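You operate a simulated robot arm through the tools that you are given. There is no shell and no other tool. Be economical: measure what you need, move in short steps, check, and stop when the job is done.

You run a simulated robot arm. Do the job below in one go: nothing can be reset, and whatever is moved stays where it is left.

Task
Shut the desk drawer.

The check looks at the end state, three seconds after you hand in, the way a careful person would. Anything else that was tipped, shoved, dropped, spilled or broken makes it a failure.

Robot
A 6-joint arm with a two-finger parallel gripper, fixed in place. Base frame: the origin is at the foot of the arm, x ahead of it, y to its left, z up. Lengths are in mm, angles in rad, forces in N, time in s.
With the tool pointing down near the work surface it reaches from about 100 to 700 mm from the base axis. Its first joint turns from -1.152 to 1.152 rad. Payload 2.45 kg.
Tool frame: the origin (TCP) lies between the finger pads and is the grasp point; the fingertips stand 24 mm ahead of it; z points along the fingers, y is the line along which they close. Largest opening 68 mm; finger width 17, thickness 10; the body of the gripper, 40 by 70 mm, starts 41 mm behind the TCP.
Orientation is told as [roll, pitch, yaw] about the base's x, y, z axes, in that order, counted from this pose: with the fingers straight down and closing along the base's y, the tool's x points along the base's -x, its y along +y and its z along -z.

Tools
- The arm moves only by the tool arm_command. Its argument "deltas" is a list of rows, each a list of 7 numbers: the turn, a rotation vector about the tool's x, y, z in units of 8 degrees (1.0 is 8 degrees), then the shift along the tool's x, y, z in units of 50 mm (1.0 is 50 mm), then the finger opening in cm, from 0 to 6.8. In form: [[wx, wy, wz, dx, dy, dz, fingers], ...]. A call has 1 to 10 rows; each row shifts and turns the commanded pose from where the row before left it, along the tool's axes as they then stand. A call with a number of a shift or a turn outside -1 to 1 is refused whole. A row lasts 0.2 s, in which the tool goes at most 50 mm and 0.15 rad; a call with a longer step from one row to the next is refused whole, and so is a gripper value outside its range. A pose out of reach is approached as far as the arm can. The call stops where the force on the tool passes 40 N (or 10 N more than at its start, if that is more) or the arm is blocked; 0.2 s more then pass. Each finger travels about 108 mm/s and halts on what it meets, pressing with about 30 N; the grip force reading is that of the motor and also rises with nothing between the fingers. The clock runs only during rows and for 0.2 s after the last one: add rows that do not move to give the fingers time. The reply holds the time, the measured pose of the TCP, the force on the tool along the base axes, the opening and the grip force, in the units named above and with some noise, and new pictures: "show" is both (left out), scene, wrist or none.
- Cameras (640 x 400 px; columns grow to the right, rows downward): "scene" is fixed at [156.3, 418.5, 1442.8]; the picture's right is [-0.78, -0.63, 0.00], its down [-0.50, 0.62, -0.61] and it looks along [0.38, -0.47, -0.80] (base axes); focal length 336 px, centre (320, 200). "wrist" rides on the gripper at [84, 11, -75] in the tool frame; the picture's right is [-0.13, 0.99, 0.00], its down [-0.60, -0.08, -0.79] and it looks along [-0.79, -0.10, 0.61] (tool axes); focal length 251 px, centre (320, 200). There is no depth. A picture from a camera that has moved, and an enlarged one, comes with that camera's place and axes in the base frame and with its lens. The place of the scene camera against the robot may be out by one fixed shift of up to 12 mm in any direction.
- close_up(camera, box): a new picture of the part [left, top, right, bottom] of that camera's present view, enlarged. It takes no simulated time.
- hand_in(): hands the job in; it is judged then, once.

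Work in short steps. Places have to be worked out from the pictures, the camera data and where the tool is seen: move nearer, look again, correct. Check each grasp and each placing, and mend what went wrong. You have 90 turns and 200 pictures in all, those below and enlarged ones among them. Open the gripper and draw the arm clear of the work before you hand the job in, unless the task says otherwise; then end with one line.

The tools are called after "Emit:" as name(argument=value, ...) on one line, values as JSON. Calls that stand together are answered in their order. arm_command: Moves the arm, as the interface text tells. Its arguments: {"type":"object","properties":{"deltas":{"type":"array","items":{"type":"array","items":{"type":"number"}}},"show":{"type":"string","enum":["both","scene","wrist","none"]}},"required":["deltas"]} The other tools are called the same way: close_up (camera, box) takes an enlarged picture of a part of a camera's view; hand_in () hands the job in.

At the start:

```text
time: 0.0
position: [409.3, 28.7, 860.3]
orientation: [0.0, 0.001, -0.001]
contact_force: [0.3, -0.2, 0.3]
width: 68.0
grip_force: 0.1
```

scene: 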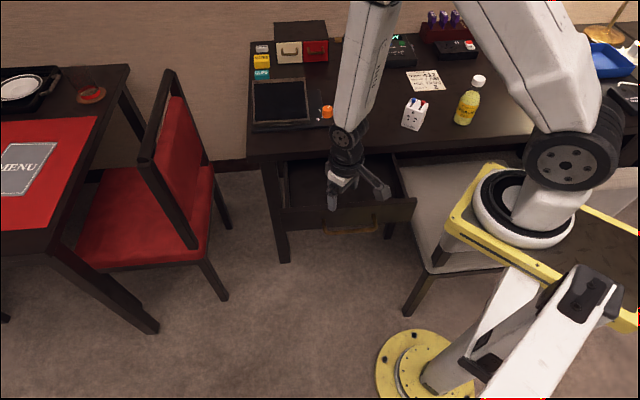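
wrist: 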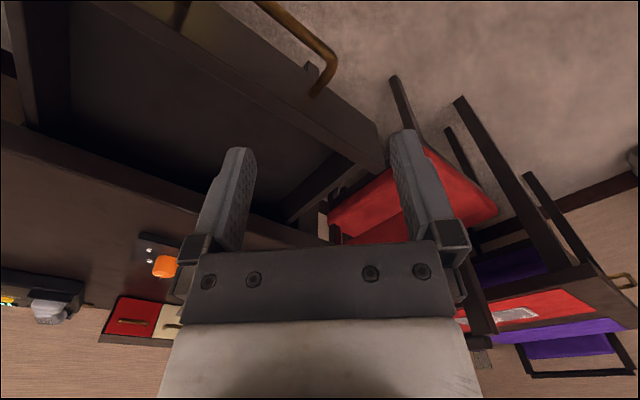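

The drawer sticks out toward the arm, and its push direction looks like about (0.70, -0.71) in base axes. I'll look closer at the drawer and its handle before moving.

Emit:
close_up(camera="scene", box=[230, 120, 450, 260])

Emit:
close_up(camera="wrist", box=[0, 0, 400, 250])

```text
2.86 times, centred on (340, 190) of scene
camera zoom: at [156.3, 418.5, 1442.8], right [-0.78, -0.63, 0.0], down [-0.5, 0.62, -0.61], along [0.38, -0.47, -0.8], focal length 962 px, centre (263, 229)
```

zoom: 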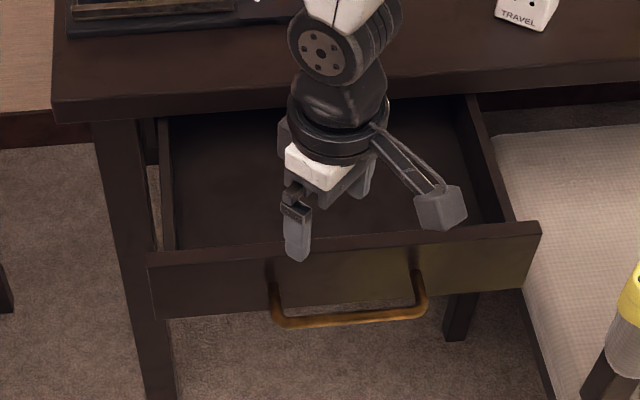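

```text
1.60 times, centred on (200, 125) of wrist
camera zoom: at [325.4, 40.1, 936.7], right [0.13, 0.99, 0.0], down [0.6, -0.08, 0.79], along [0.79, -0.1, -0.61], focal length 402 px, centre (512, 320)
```

zoom: 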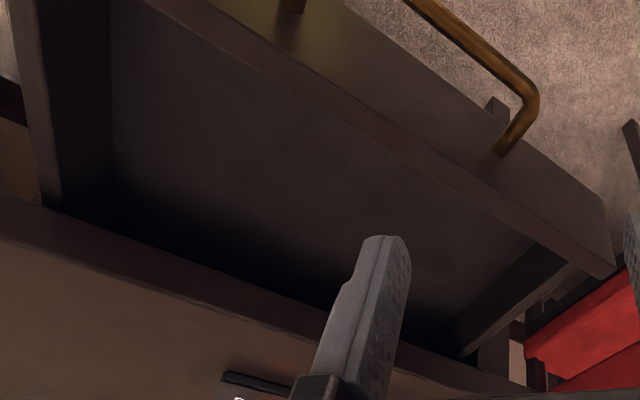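

Triangulating from both cameras puts the panel top at z≈717 and its bottom at z≈624, with the handle bar about 50 mm out from the panel and the desk top near z≈750. I'll back off, close the fingers, and turn the tool about 45° to face the push direction. Then I'll lower it in front of the handle.

Emit:
arm_command(deltas=[[0, 0, 0, 0.9, 0, 0, 3], [0, 0, 0, 0.3, 0, 0, 0], [0, 0, 1, 0, 0, 0, 0], [0, 0, 1, 0, 0, 0, 0], [0, 0, 1, 0, 0, 0, 0], [0, 0, 1, 0, 0, 0, 0], [0, 0, 1, 0, 0, 0, 0], [0, 0, 0.625, 0, 0, 0, 0]])

```text
time: 1.8
position: [348.8, 29.2, 860.8]
orientation: [-0.001, -0.001, -0.786]
contact_force: [0.3, -0.2, 0.4]
width: 0.1
grip_force: 23.7
camera wrist: at [298.0, 96.5, 936.8], right [0.79, 0.61, 0.0], down [0.37, -0.48, 0.79], along [0.48, -0.63, -0.61], focal length 251 px, centre (320, 200)
```

scene: 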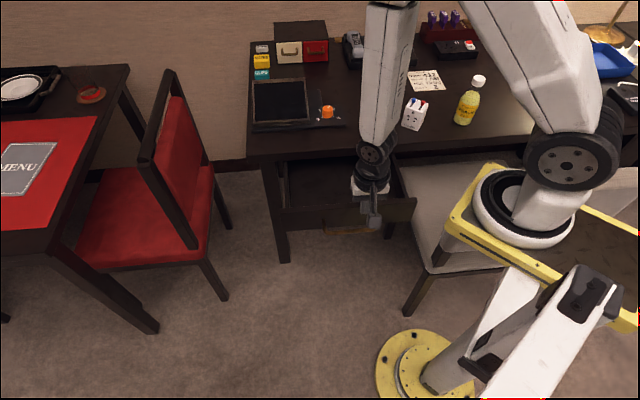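
wrist: 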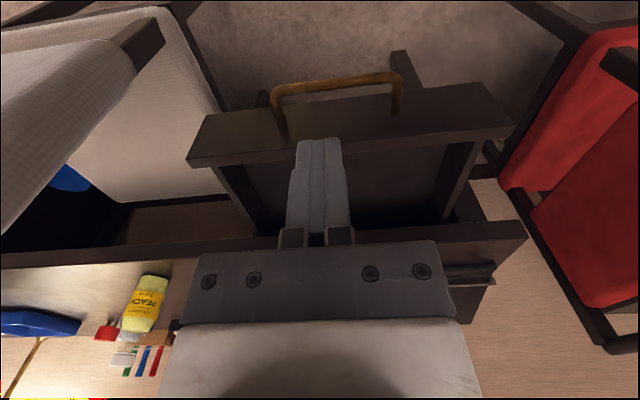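

The wrist view puts the handle bar at about n=285, e=278, z≈665, where n is the push direction and e runs along the panel. I'm centring on it and lowering vertically in front of it.

Emit:
arm_command(deltas=[[0, 0, 0, 0, 0.2, 0.6, 0], [0, 0, 0, 0, 0, 0.8, 0], [0, 0, 0, 0, 0, 0.8, 0], [0, 0, 0, 0, 0, 0.8, 0], [0, 0, 0, 0, 0, 0.8, 0]])

```text
time: 3.0
position: [356.5, 35.5, 669.4]
orientation: [0.0, -0.001, -0.786]
contact_force: [0.2, 0.1, 0.8]
width: 0.0
grip_force: 23.9
camera wrist: at [304.8, 103.4, 745.2], right [0.79, 0.61, 0.0], down [0.37, -0.48, 0.79], along [0.48, -0.63, -0.61], focal length 251 px, centre (320, 200)
```

scene: 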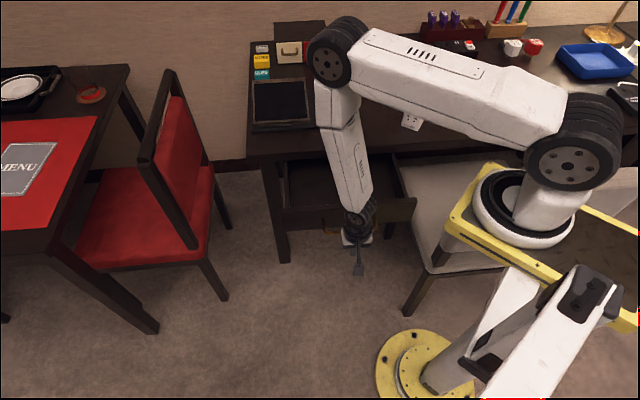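
wrist: 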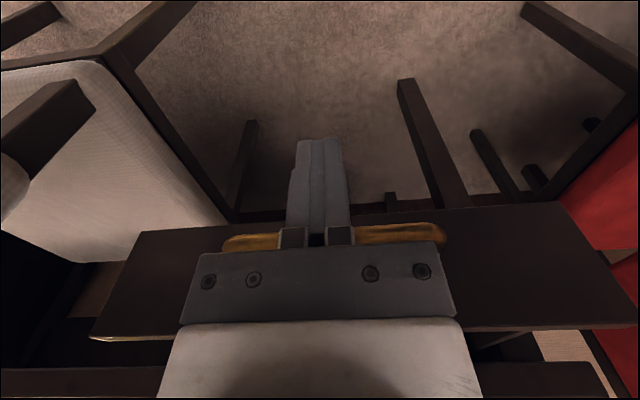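

The bar sits just ahead of the fingers at z≈665, and the fingers cross it. I'll lower a few mm and push forward along n in modest steps.

Emit:
arm_command(deltas=[[0, 0, 0, 0, 0, 0.1, 0], [0, 0, 0, -0.4, 0, 0, 0], [0, 0, 0, -0.3, 0, 0, 0], [0, 0, 0, -0.3, 0, 0, 0], [0, 0, 0, -0.3, 0, 0, 0], [0, 0, 0, -0.3, 0, 0, 0]])

```text
time: 4.4
position: [412.8, -19.8, 665.1]
orientation: [0.002, -0.002, -0.786]
contact_force: [0.0, -0.2, 0.4]
width: 0.0
grip_force: 23.6
camera wrist: at [361.9, 46.7, 741.8], right [0.79, 0.61, 0.0], down [0.37, -0.48, 0.79], along [0.48, -0.63, -0.61], focal length 251 px, centre (320, 200)
```

scene: 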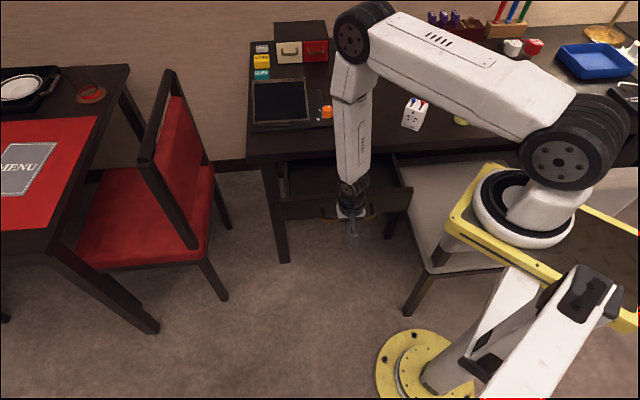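
wrist: 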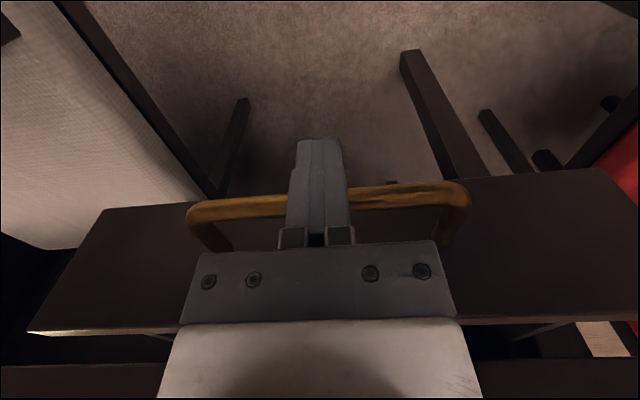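

The drawer is moving with almost no resistance and the fingers are centred on the handle. I'll carry on pushing.

Emit:
arm_command(deltas=[[0, 0, 0, -0.3, 0, 0, 0], [0, 0, 0, -0.3, 0, 0, 0], [0, 0, 0, -0.3, 0, 0, 0], [0, 0, 0, -0.3, 0, 0, 0], [0, 0, 0, -0.3, 0, 0, 0]])

```text
time: 5.6
position: [465.7, -74.2, 665.9]
orientation: [0.0, 0.001, -0.785]
contact_force: [-1.1, 0.2, 0.0]
width: 0.0
grip_force: 23.9
camera wrist: at [414.8, -6.5, 741.9], right [0.79, 0.61, 0.0], down [0.37, -0.48, 0.79], along [0.48, -0.63, -0.61], focal length 251 px, centre (320, 200)
```

scene: 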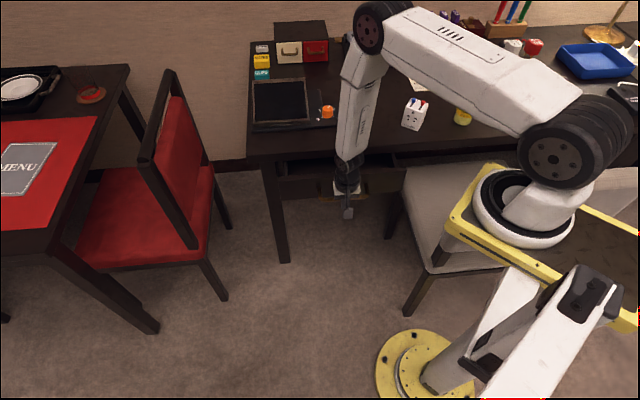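
wrist: 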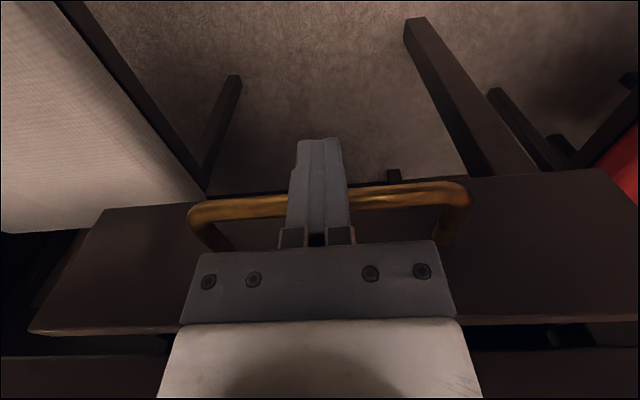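

n≈382 now, and the panel is approaching the desk front with no collisions. I'll go another 40 mm in small steps.

Emit:
arm_command(deltas=[[0, 0, 0, -0.2, 0, 0, 0], [0, 0, 0, -0.2, 0, 0, 0], [0, 0, 0, -0.2, 0, 0, 0], [0, 0, 0, -0.2, 0, 0, 0]])

Emit:
close_up(camera="scene", box=[230, 110, 450, 250])

```text
time: 6.6
position: [494.9, -101.8, 665.5]
orientation: [0.0, -0.004, -0.784]
contact_force: [0.4, -0.1, 0.7]
width: 0.0
grip_force: 23.9
camera wrist: at [443.2, -34.8, 741.9], right [0.79, 0.61, 0.0], down [0.37, -0.48, 0.79], along [0.48, -0.63, -0.61], focal length 251 px, centre (320, 200)
```

scene: 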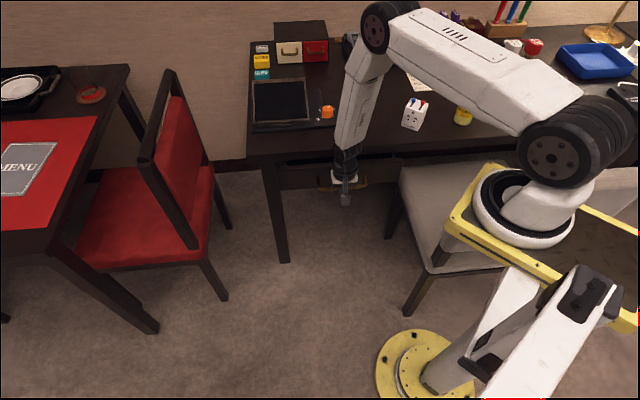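
wrist: 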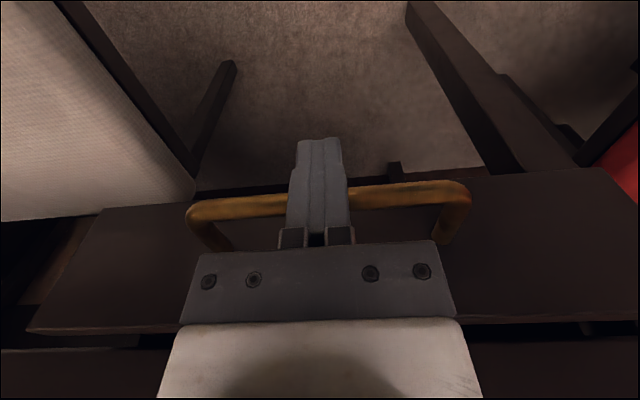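

```text
2.86 times, centred on (340, 180) of scene
camera zoom: at [156.3, 418.5, 1442.8], right [-0.78, -0.63, 0.0], down [-0.5, 0.62, -0.61], along [0.38, -0.47, -0.8], focal length 962 px, centre (263, 257)
```

zoom: 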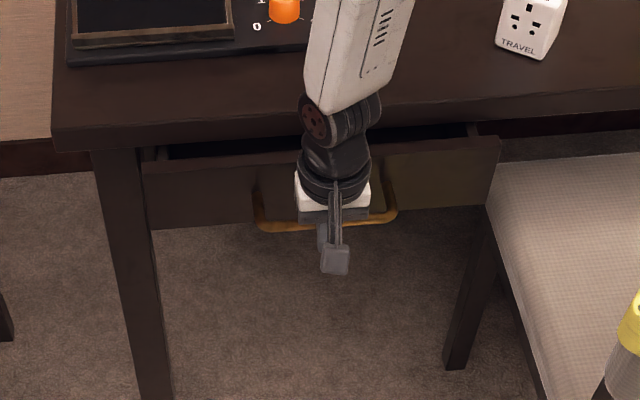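

n≈422 and the panel is estimated about 15–20 mm from the closed position, while the wrist still has clearance to the desk edge. I'll continue in small 5–6 mm steps and watch the force.

Emit:
arm_command(deltas=[[0, 0, 0, -0.12, 0, 0, 0], [0, 0, 0, -0.12, 0, 0, 0], [0, 0, 0, -0.1, 0, 0, 0]])

Emit:
close_up(camera="scene", box=[230, 110, 450, 250])

```text
time: 7.4
position: [505.7, -113.6, 664.5]
orientation: [0.001, 0.001, -0.786]
contact_force: [-0.2, 1.7, -0.2]
width: 0.0
grip_force: 24.1
camera wrist: at [455.2, -46.6, 741.7], right [0.79, 0.61, 0.0], down [0.37, -0.48, 0.79], along [0.48, -0.63, -0.61], focal length 251 px, centre (320, 200)
```

scene: 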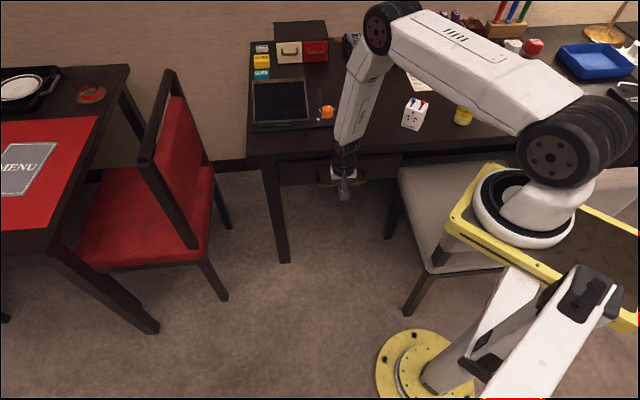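
wrist: 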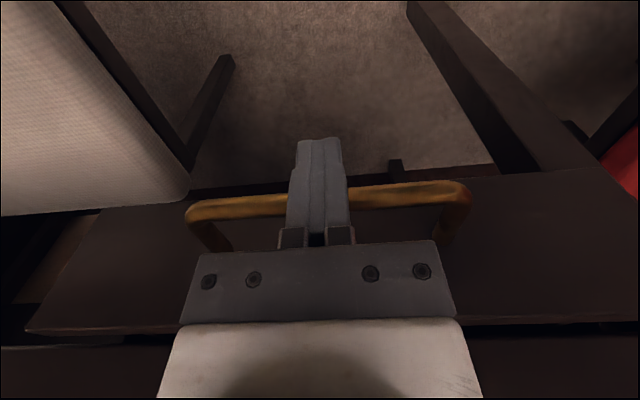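

```text
2.86 times, centred on (340, 180) of scene
camera zoom: at [156.3, 418.5, 1442.8], right [-0.78, -0.63, 0.0], down [-0.5, 0.62, -0.61], along [0.38, -0.47, -0.8], focal length 962 px, centre (263, 257)
```

zoom: 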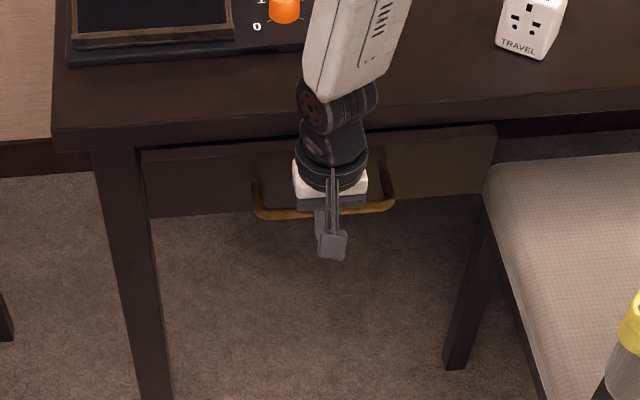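

Nearly shut, and there's still no closing force. I'll keep pushing gently until it meets a stop.

Emit:
arm_command(deltas=[[0, 0, 0, -0.1, 0, 0, 0], [0, 0, 0, -0.1, 0, 0, 0]])

Emit:
close_up(camera="scene", box=[230, 110, 450, 250])

Emit:
close_up(camera="wrist", box=[400, 150, 640, 400])

```text
time: 8.0
position: [515.0, -121.0, 664.3]
orientation: [0.0, 0.001, -0.784]
contact_force: [-0.5, -0.1, 0.5]
width: 0.0
grip_force: 23.5
camera wrist: at [462.5, -53.9, 741.9], right [0.79, 0.61, 0.0], down [0.37, -0.48, 0.79], along [0.48, -0.63, -0.61], focal length 251 px, centre (320, 200)
```

scene: 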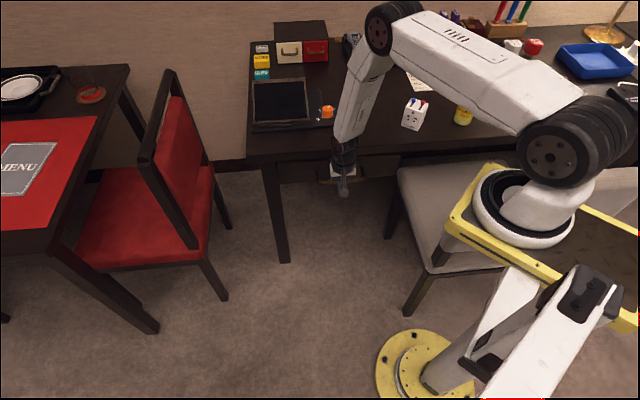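
wrist: 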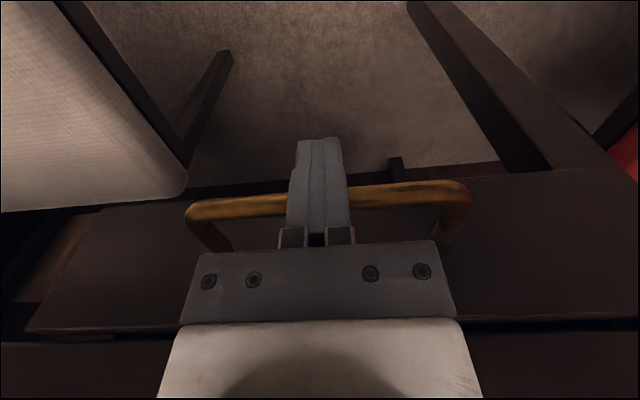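

```text
2.86 times, centred on (340, 180) of scene
camera zoom: at [156.3, 418.5, 1442.8], right [-0.78, -0.63, 0.0], down [-0.5, 0.62, -0.61], along [0.38, -0.47, -0.8], focal length 962 px, centre (263, 257)
```

zoom: 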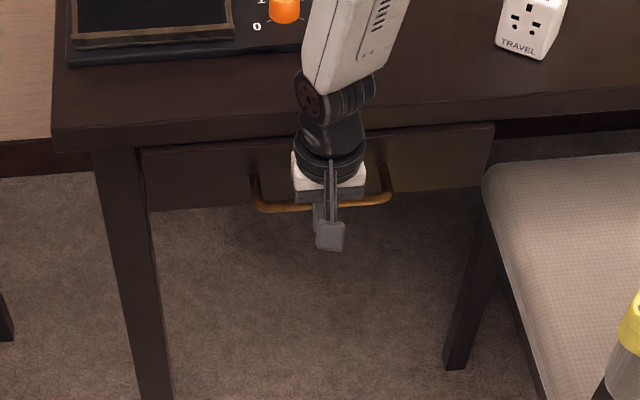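

```text
1.60 times, centred on (520, 275) of wrist
camera zoom: at [462.5, -53.9, 741.9], right [0.79, 0.61, 0.0], down [0.37, -0.48, 0.79], along [0.48, -0.63, -0.61], focal length 402 px, centre (0, 80)
```

zoom: 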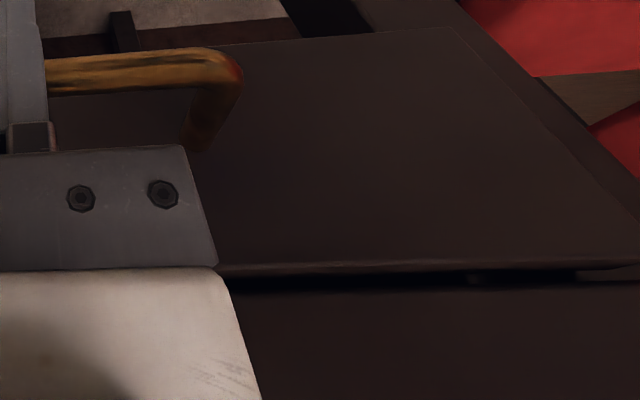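

No stop yet at n≈450, and the wrist still has an estimated 20–25 mm to the desk edge. I'll continue very gently.

Emit:
arm_command(deltas=[[0, 0, 0, -0.08, 0, 0, 0], [0, 0, 0, -0.08, 0, 0, 0]], show="wrist")

Emit:
close_up(camera="scene", box=[230, 110, 450, 250])

```text
time: 8.6
position: [518.8, -125.9, 665.8]
orientation: [-0.001, 0.001, -0.785]
contact_force: [0.0, 1.2, 0.1]
width: 0.0
grip_force: 23.5
camera wrist: at [468.1, -59.5, 742.1], right [0.79, 0.61, 0.0], down [0.37, -0.48, 0.79], along [0.48, -0.63, -0.61], focal length 251 px, centre (320, 200)
```

wrist: 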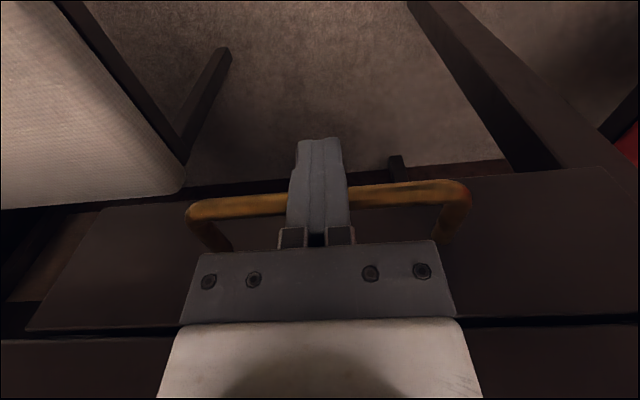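

```text
2.86 times, centred on (340, 180) of scene
camera zoom: at [156.3, 418.6, 1442.8], right [-0.78, -0.63, 0.0], down [-0.5, 0.62, -0.61], along [0.38, -0.47, -0.8], focal length 962 px, centre (263, 257)
```

zoom: 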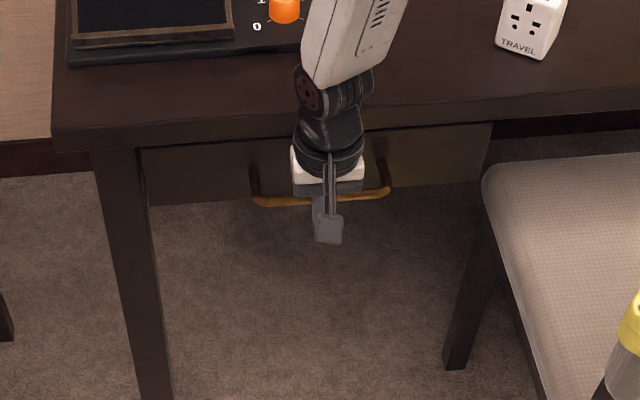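

Panel is now about flush under the slab edge, but it hasn't reached a stop. The desk edge is at n≈518 and the wrist has roughly 30 mm clearance, so I'll keep going.

Emit:
arm_command(deltas=[[0, 0, 0, -0.08, 0, 0, 0], [0, 0, 0, -0.08, 0, 0, 0]], show="wrist")

Emit:
close_up(camera="scene", box=[230, 110, 450, 250])

```text
time: 9.2
position: [524.1, -132.4, 666.6]
orientation: [0.0, 0.0, -0.786]
contact_force: [0.3, -0.3, 0.1]
width: 0.1
grip_force: 23.9
camera wrist: at [473.5, -65.3, 741.7], right [0.79, 0.61, 0.0], down [0.37, -0.48, 0.79], along [0.48, -0.63, -0.61], focal length 251 px, centre (320, 200)
```

wrist: 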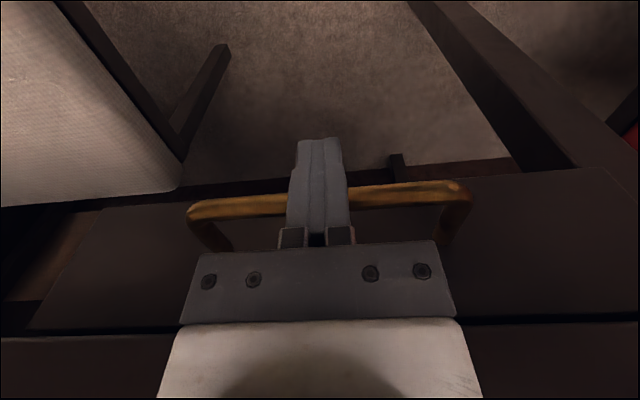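

```text
2.86 times, centred on (340, 180) of scene
camera zoom: at [156.3, 418.5, 1442.8], right [-0.78, -0.63, 0.0], down [-0.5, 0.62, -0.61], along [0.38, -0.47, -0.8], focal length 962 px, centre (263, 257)
```

zoom: 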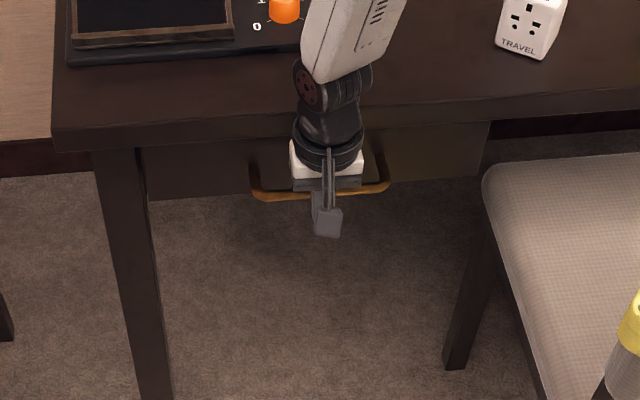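

Still moving freely and starting to go under the slab. Another 8 mm.

Emit:
arm_command(deltas=[[0, 0, 0, -0.08, 0, 0, 0], [0, 0, 0, -0.08, 0, 0, 0], [0, 0, 0, 0, 0, 0, 0]], show="wrist")

Emit:
close_up(camera="scene", box=[230, 110, 450, 250])

```text
time: 10.0
position: [530.8, -137.4, 664.6]
orientation: [0.0, 0.001, -0.784]
contact_force: [-1.1, 0.2, -0.2]
width: 0.0
grip_force: 23.2
camera wrist: at [478.8, -71.0, 741.6], right [0.79, 0.61, 0.0], down [0.37, -0.48, 0.79], along [0.48, -0.63, -0.61], focal length 251 px, centre (320, 200)
```

wrist: 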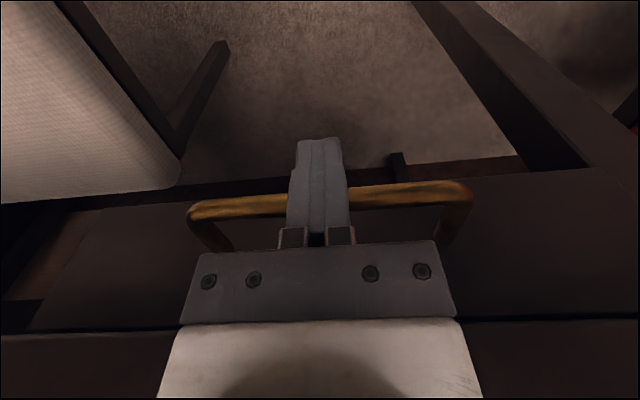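

```text
2.86 times, centred on (340, 180) of scene
camera zoom: at [156.3, 418.5, 1442.8], right [-0.78, -0.63, 0.0], down [-0.5, 0.62, -0.61], along [0.38, -0.47, -0.8], focal length 962 px, centre (263, 257)
```

zoom: 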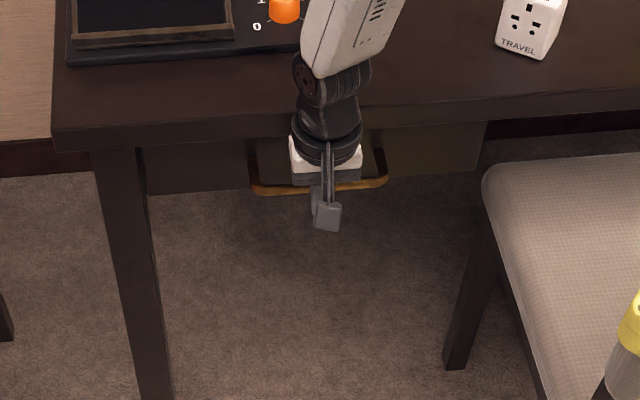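

The wrist is getting close to the desk edge, and the panel still protrudes slightly past the leg by about 10 mm. I'll back off and tilt the tool 30° so the gripper body leans away from the desk before finishing.

Emit:
arm_command(deltas=[[0, 0, 0, 0.6, 0, 0, 0], [0, -1, 0, 0, 0, 0, 0], [0, -1, 0, 0, 0, 0, 0], [0, -1, 0, 0, 0, 0, 0], [0, -0.75, 0, 0, 0, 0, 0], [0, 0, 0, 0, 0, 0, 0]])

Emit:
close_up(camera="scene", box=[230, 110, 450, 250])

```text
time: 11.4
position: [497.5, -125.2, 664.2]
orientation: [-0.082, -0.28, -0.777]
contact_force: [0.3, 0.6, -0.7]
width: 0.0
grip_force: 23.2
out of reach, approached as far as the arm can: row 3, 4
camera wrist: at [437.3, -41.2, 713.4], right [0.8, 0.6, -0.04], down [0.25, -0.26, 0.93], along [0.55, -0.75, -0.36], focal length 251 px, centre (320, 200)
```

scene: 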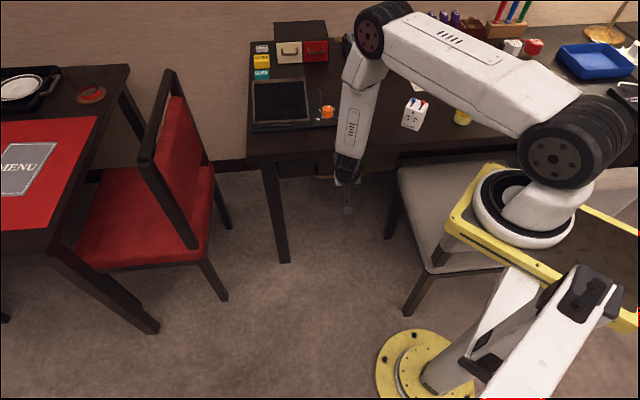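
wrist: 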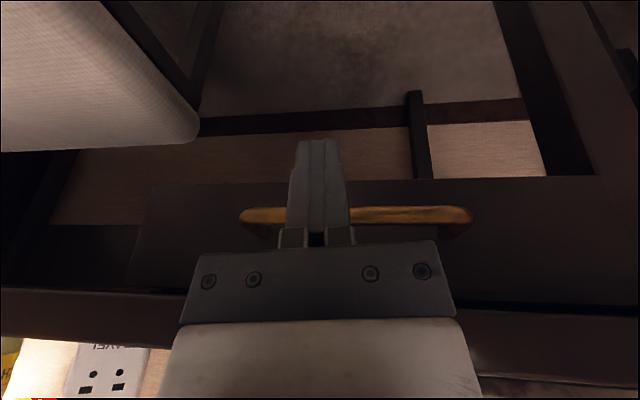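

```text
2.86 times, centred on (340, 180) of scene
camera zoom: at [156.3, 418.5, 1442.8], right [-0.78, -0.63, 0.0], down [-0.5, 0.62, -0.61], along [0.38, -0.47, -0.8], focal length 962 px, centre (263, 257)
```

zoom: 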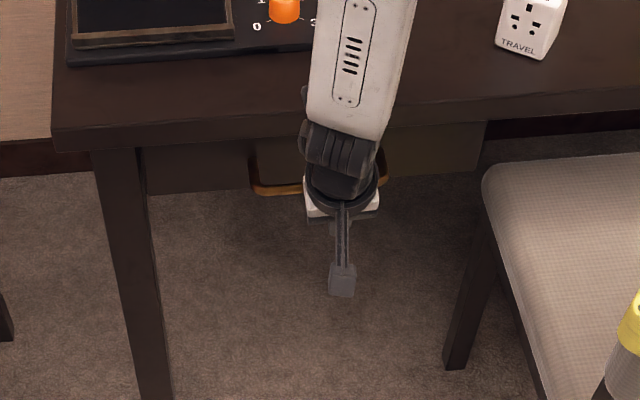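

The tilt stopped at about 16° because of a joint limit, which still gives about 25 mm extra clearance. I'll advance horizontally back onto the bar, recentring slightly.

Emit:
arm_command(deltas=[[0, 0, 0, -0.29, 0.2, 0.085, 0], [0, 0, 0, -0.25, 0, 0.07, 0], [0, 0, 0, 0, 0, 0, 0]])

Emit:
close_up(camera="scene", box=[230, 110, 450, 250])

```text
time: 12.2
position: [524.1, -137.7, 663.8]
orientation: [-0.078, -0.28, -0.774]
contact_force: [-0.8, 0.0, 0.4]
width: 0.1
grip_force: 23.9
camera wrist: at [464.0, -54.6, 713.1], right [0.8, 0.61, -0.04], down [0.25, -0.26, 0.93], along [0.55, -0.75, -0.36], focal length 251 px, centre (320, 200)
```

scene: 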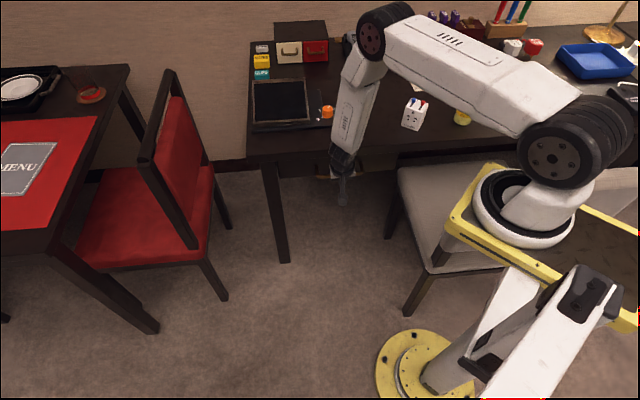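
wrist: 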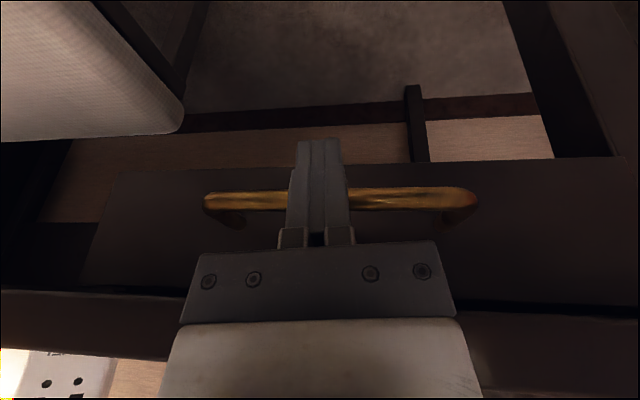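

```text
2.86 times, centred on (340, 180) of scene
camera zoom: at [156.3, 418.5, 1442.8], right [-0.78, -0.63, 0.0], down [-0.5, 0.62, -0.61], along [0.38, -0.47, -0.8], focal length 962 px, centre (263, 257)
```

zoom: 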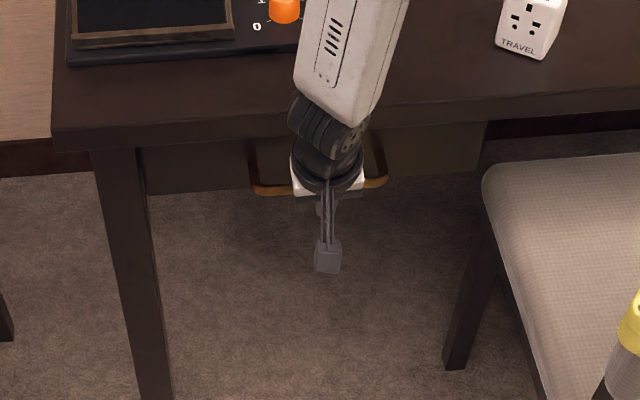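

Fingers are about at the bar at n≈468. I'm pushing on in 4 mm steps toward the stop.

Emit:
arm_command(deltas=[[0, 0, 0, -0.08, 0, 0.023, 0], [0, 0, 0, -0.08, 0, 0.023, 0], [0, 0, 0, -0.08, 0, 0.023, 0], [0, 0, 0, 0, 0, 0, 0]], show="wrist")

Emit:
close_up(camera="scene", box=[230, 110, 450, 250])

```text
time: 13.2
position: [532.1, -145.1, 664.5]
orientation: [-0.081, -0.28, -0.773]
contact_force: [-0.4, -0.1, 0.5]
width: 0.0
grip_force: 23.3
camera wrist: at [472.9, -63.6, 712.7], right [0.8, 0.61, -0.04], down [0.25, -0.26, 0.93], along [0.55, -0.75, -0.36], focal length 251 px, centre (320, 200)
```

wrist: 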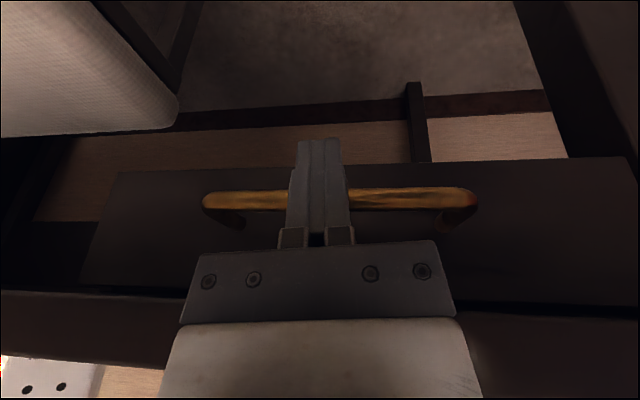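

```text
2.86 times, centred on (340, 180) of scene
camera zoom: at [156.3, 418.5, 1442.8], right [-0.78, -0.63, 0.0], down [-0.5, 0.62, -0.61], along [0.38, -0.47, -0.8], focal length 962 px, centre (263, 257)
```

zoom: 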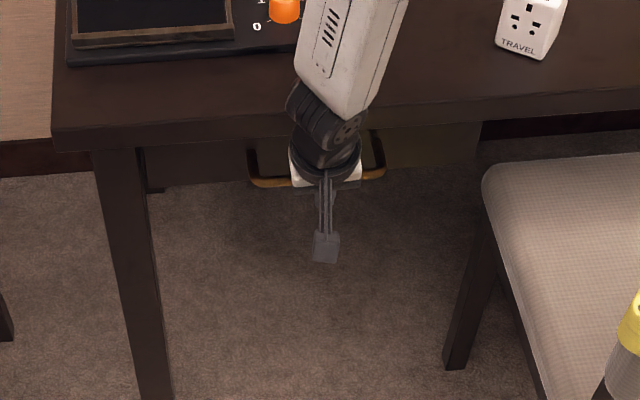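

The panel is still moving at n≈479. Wrist clearance looks fine, so I'll continue.

Emit:
arm_command(deltas=[[0, 0, 0, -0.08, 0, 0.023, 0], [0, 0, 0, -0.08, 0, 0.023, 0], [0, 0, 0, 0, 0, 0, 0]], show="wrist")

Emit:
close_up(camera="scene", box=[230, 110, 450, 250])

```text
time: 14.0
position: [536.2, -151.0, 661.3]
orientation: [-0.08, -0.271, -0.772]
contact_force: [-15.3, 21.7, 6.2]
width: 0.2
grip_force: 23.5
camera wrist: at [476.1, -67.3, 712.1], right [0.79, 0.61, -0.04], down [0.25, -0.27, 0.93], along [0.55, -0.75, -0.36], focal length 251 px, centre (320, 200)
```

wrist: 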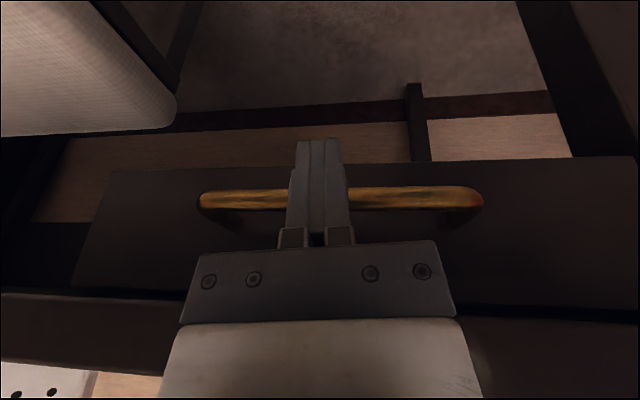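

```text
2.86 times, centred on (340, 180) of scene
camera zoom: at [155.9, 419.0, 1442.7], right [-0.78, -0.63, 0.0], down [-0.5, 0.62, -0.61], along [0.38, -0.47, -0.8], focal length 962 px, centre (263, 257)
```

zoom: 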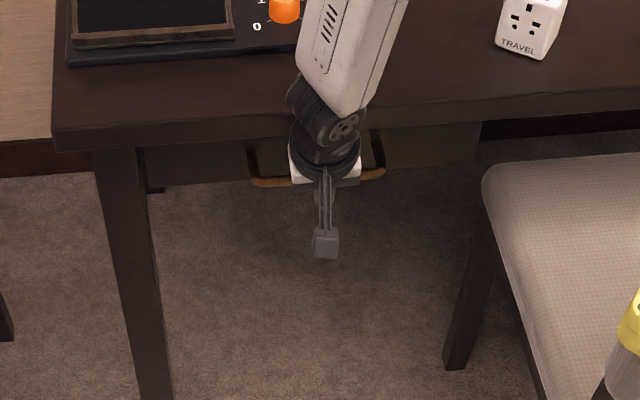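

There's now a firm reaction of about 26 N straight back along the push direction and the panel no longer moves, so it has met its stop. I'll retract horizontally, then rise clear and check.

Emit:
arm_command(deltas=[[0, 0, 0, 0.1, 0, -0.03, 0], [0, 0, 0, 0.4, 0, -0.115, 0], [0, 0, 0, 0.7, 0, -0.2, 0], [0, 0, 0, 0.9, 0, -0.26, 0], [0, 0, 0, 0.9, 0, -0.26, 0], [0, 0, 0, 0.9, 0, -0.26, 0], [0, 0, 0, 0, 0, 0, 0]])

Emit:
close_up(camera="scene", box=[230, 110, 450, 250])

```text
time: 15.6
position: [451.3, -4.7, 667.2]
orientation: [-0.101, -0.273, -0.77]
contact_force: [0.0, -0.2, -0.4]
width: 0.0
grip_force: 23.6
out of reach, approached as far as the arm can: row 5, 6
camera wrist: at [392.7, 78.5, 717.2], right [0.8, 0.6, -0.06], down [0.26, -0.25, 0.93], along [0.55, -0.76, -0.36], focal length 251 px, centre (320, 200)
```

scene: 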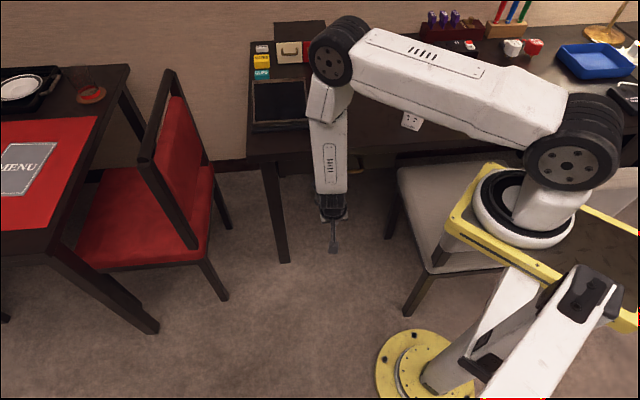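
wrist: 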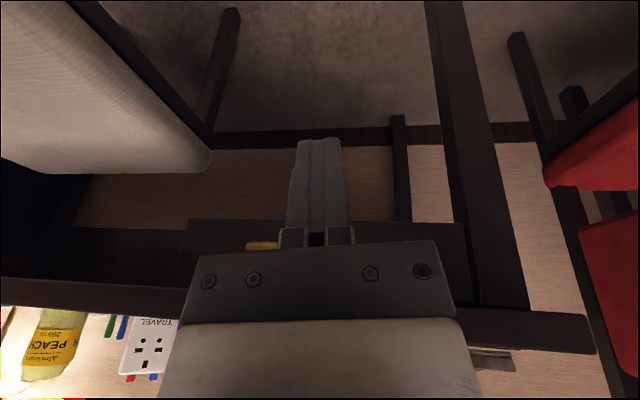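

```text
2.86 times, centred on (340, 180) of scene
camera zoom: at [156.3, 418.6, 1442.8], right [-0.78, -0.63, 0.0], down [-0.5, 0.62, -0.61], along [0.38, -0.47, -0.8], focal length 962 px, centre (263, 257)
```

zoom: 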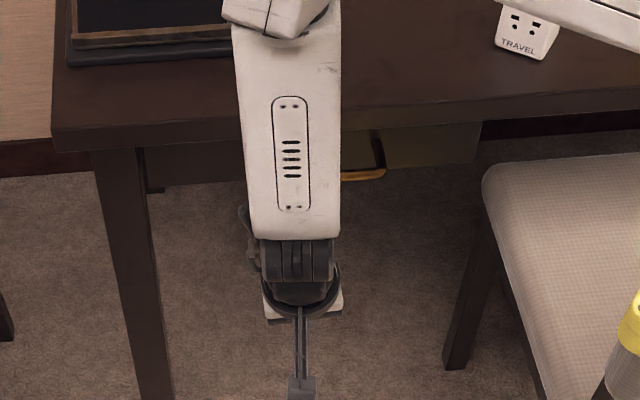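

The drawer looks flush and stayed put. I'll straighten the tool, rise, and open the fingers for a clear check.

Emit:
arm_command(deltas=[[0, 1, 0, 0, 0, -0.5, 0], [0, 1, 0, 0, 0, -0.8, 0], [0, 0, 0, 0, 0, -0.9, 0], [0, 0, 0, 0.6, 0, -0.7, 2], [0, 0, 0, 0.8, 0, -0.5, 4], [0, 0, 0, 0.6, 0, -0.4, 6.8], [0, 0, 0, 0, 0, 0, 6.8], [0, 0, 0, 0, 0, 0, 6.8]])

Emit:
close_up(camera="scene", box=[230, 110, 450, 250])

```text
time: 17.4
position: [382.1, 82.8, 845.8]
orientation: [-0.077, -0.002, -0.797]
contact_force: [-0.4, -0.3, 0.3]
width: 68.2
grip_force: 0.1
out of reach, approached as far as the arm can: row 2
camera wrist: at [336.3, 153.7, 921.1], right [0.8, 0.6, -0.08], down [0.41, -0.44, 0.8], along [0.44, -0.67, -0.6], focal length 251 px, centre (320, 200)
```

scene: 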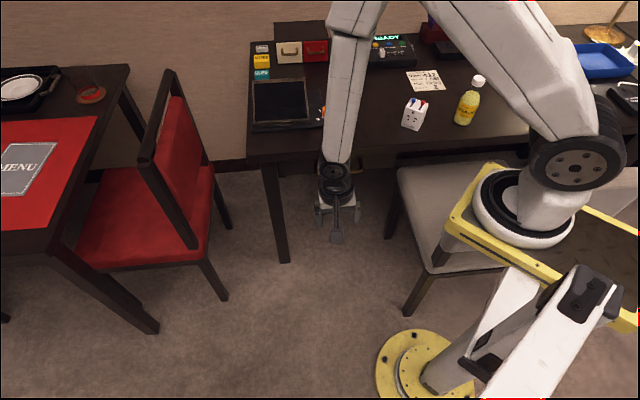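
wrist: 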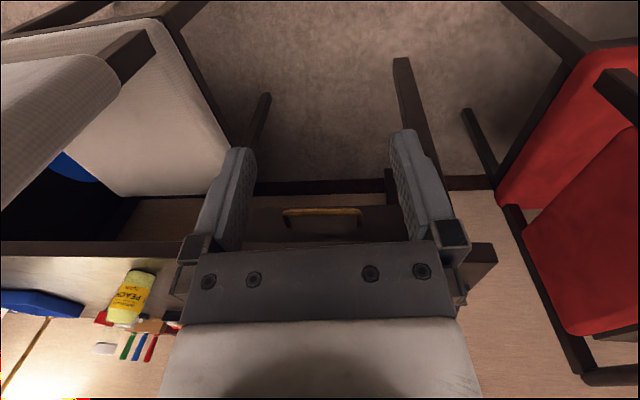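

```text
2.86 times, centred on (340, 180) of scene
camera zoom: at [156.3, 418.5, 1442.8], right [-0.78, -0.63, 0.0], down [-0.5, 0.62, -0.61], along [0.38, -0.47, -0.8], focal length 962 px, centre (263, 257)
```

zoom: 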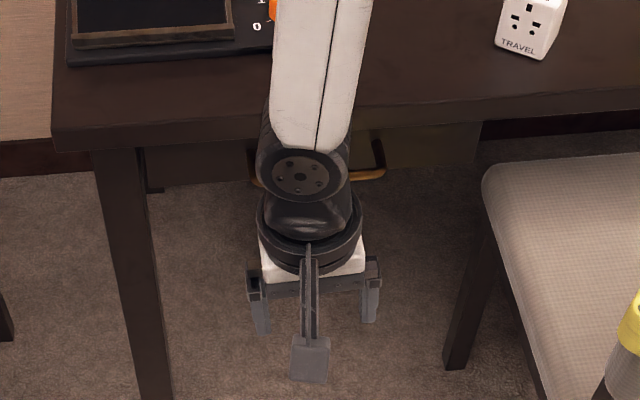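

The drawer panel sits recessed under the desk slab, where it met its stop, and it hasn't sprung back. Nothing else looks disturbed and the arm is clear with the gripper open, so I'm handing in.

Emit:
hand_in()

```text
The job is handed in.
```

The desk drawer is shut: I pushed it in by its handle until it hit its stop, nothing else appears to have been disturbed, and the arm is clear with the gripper open.
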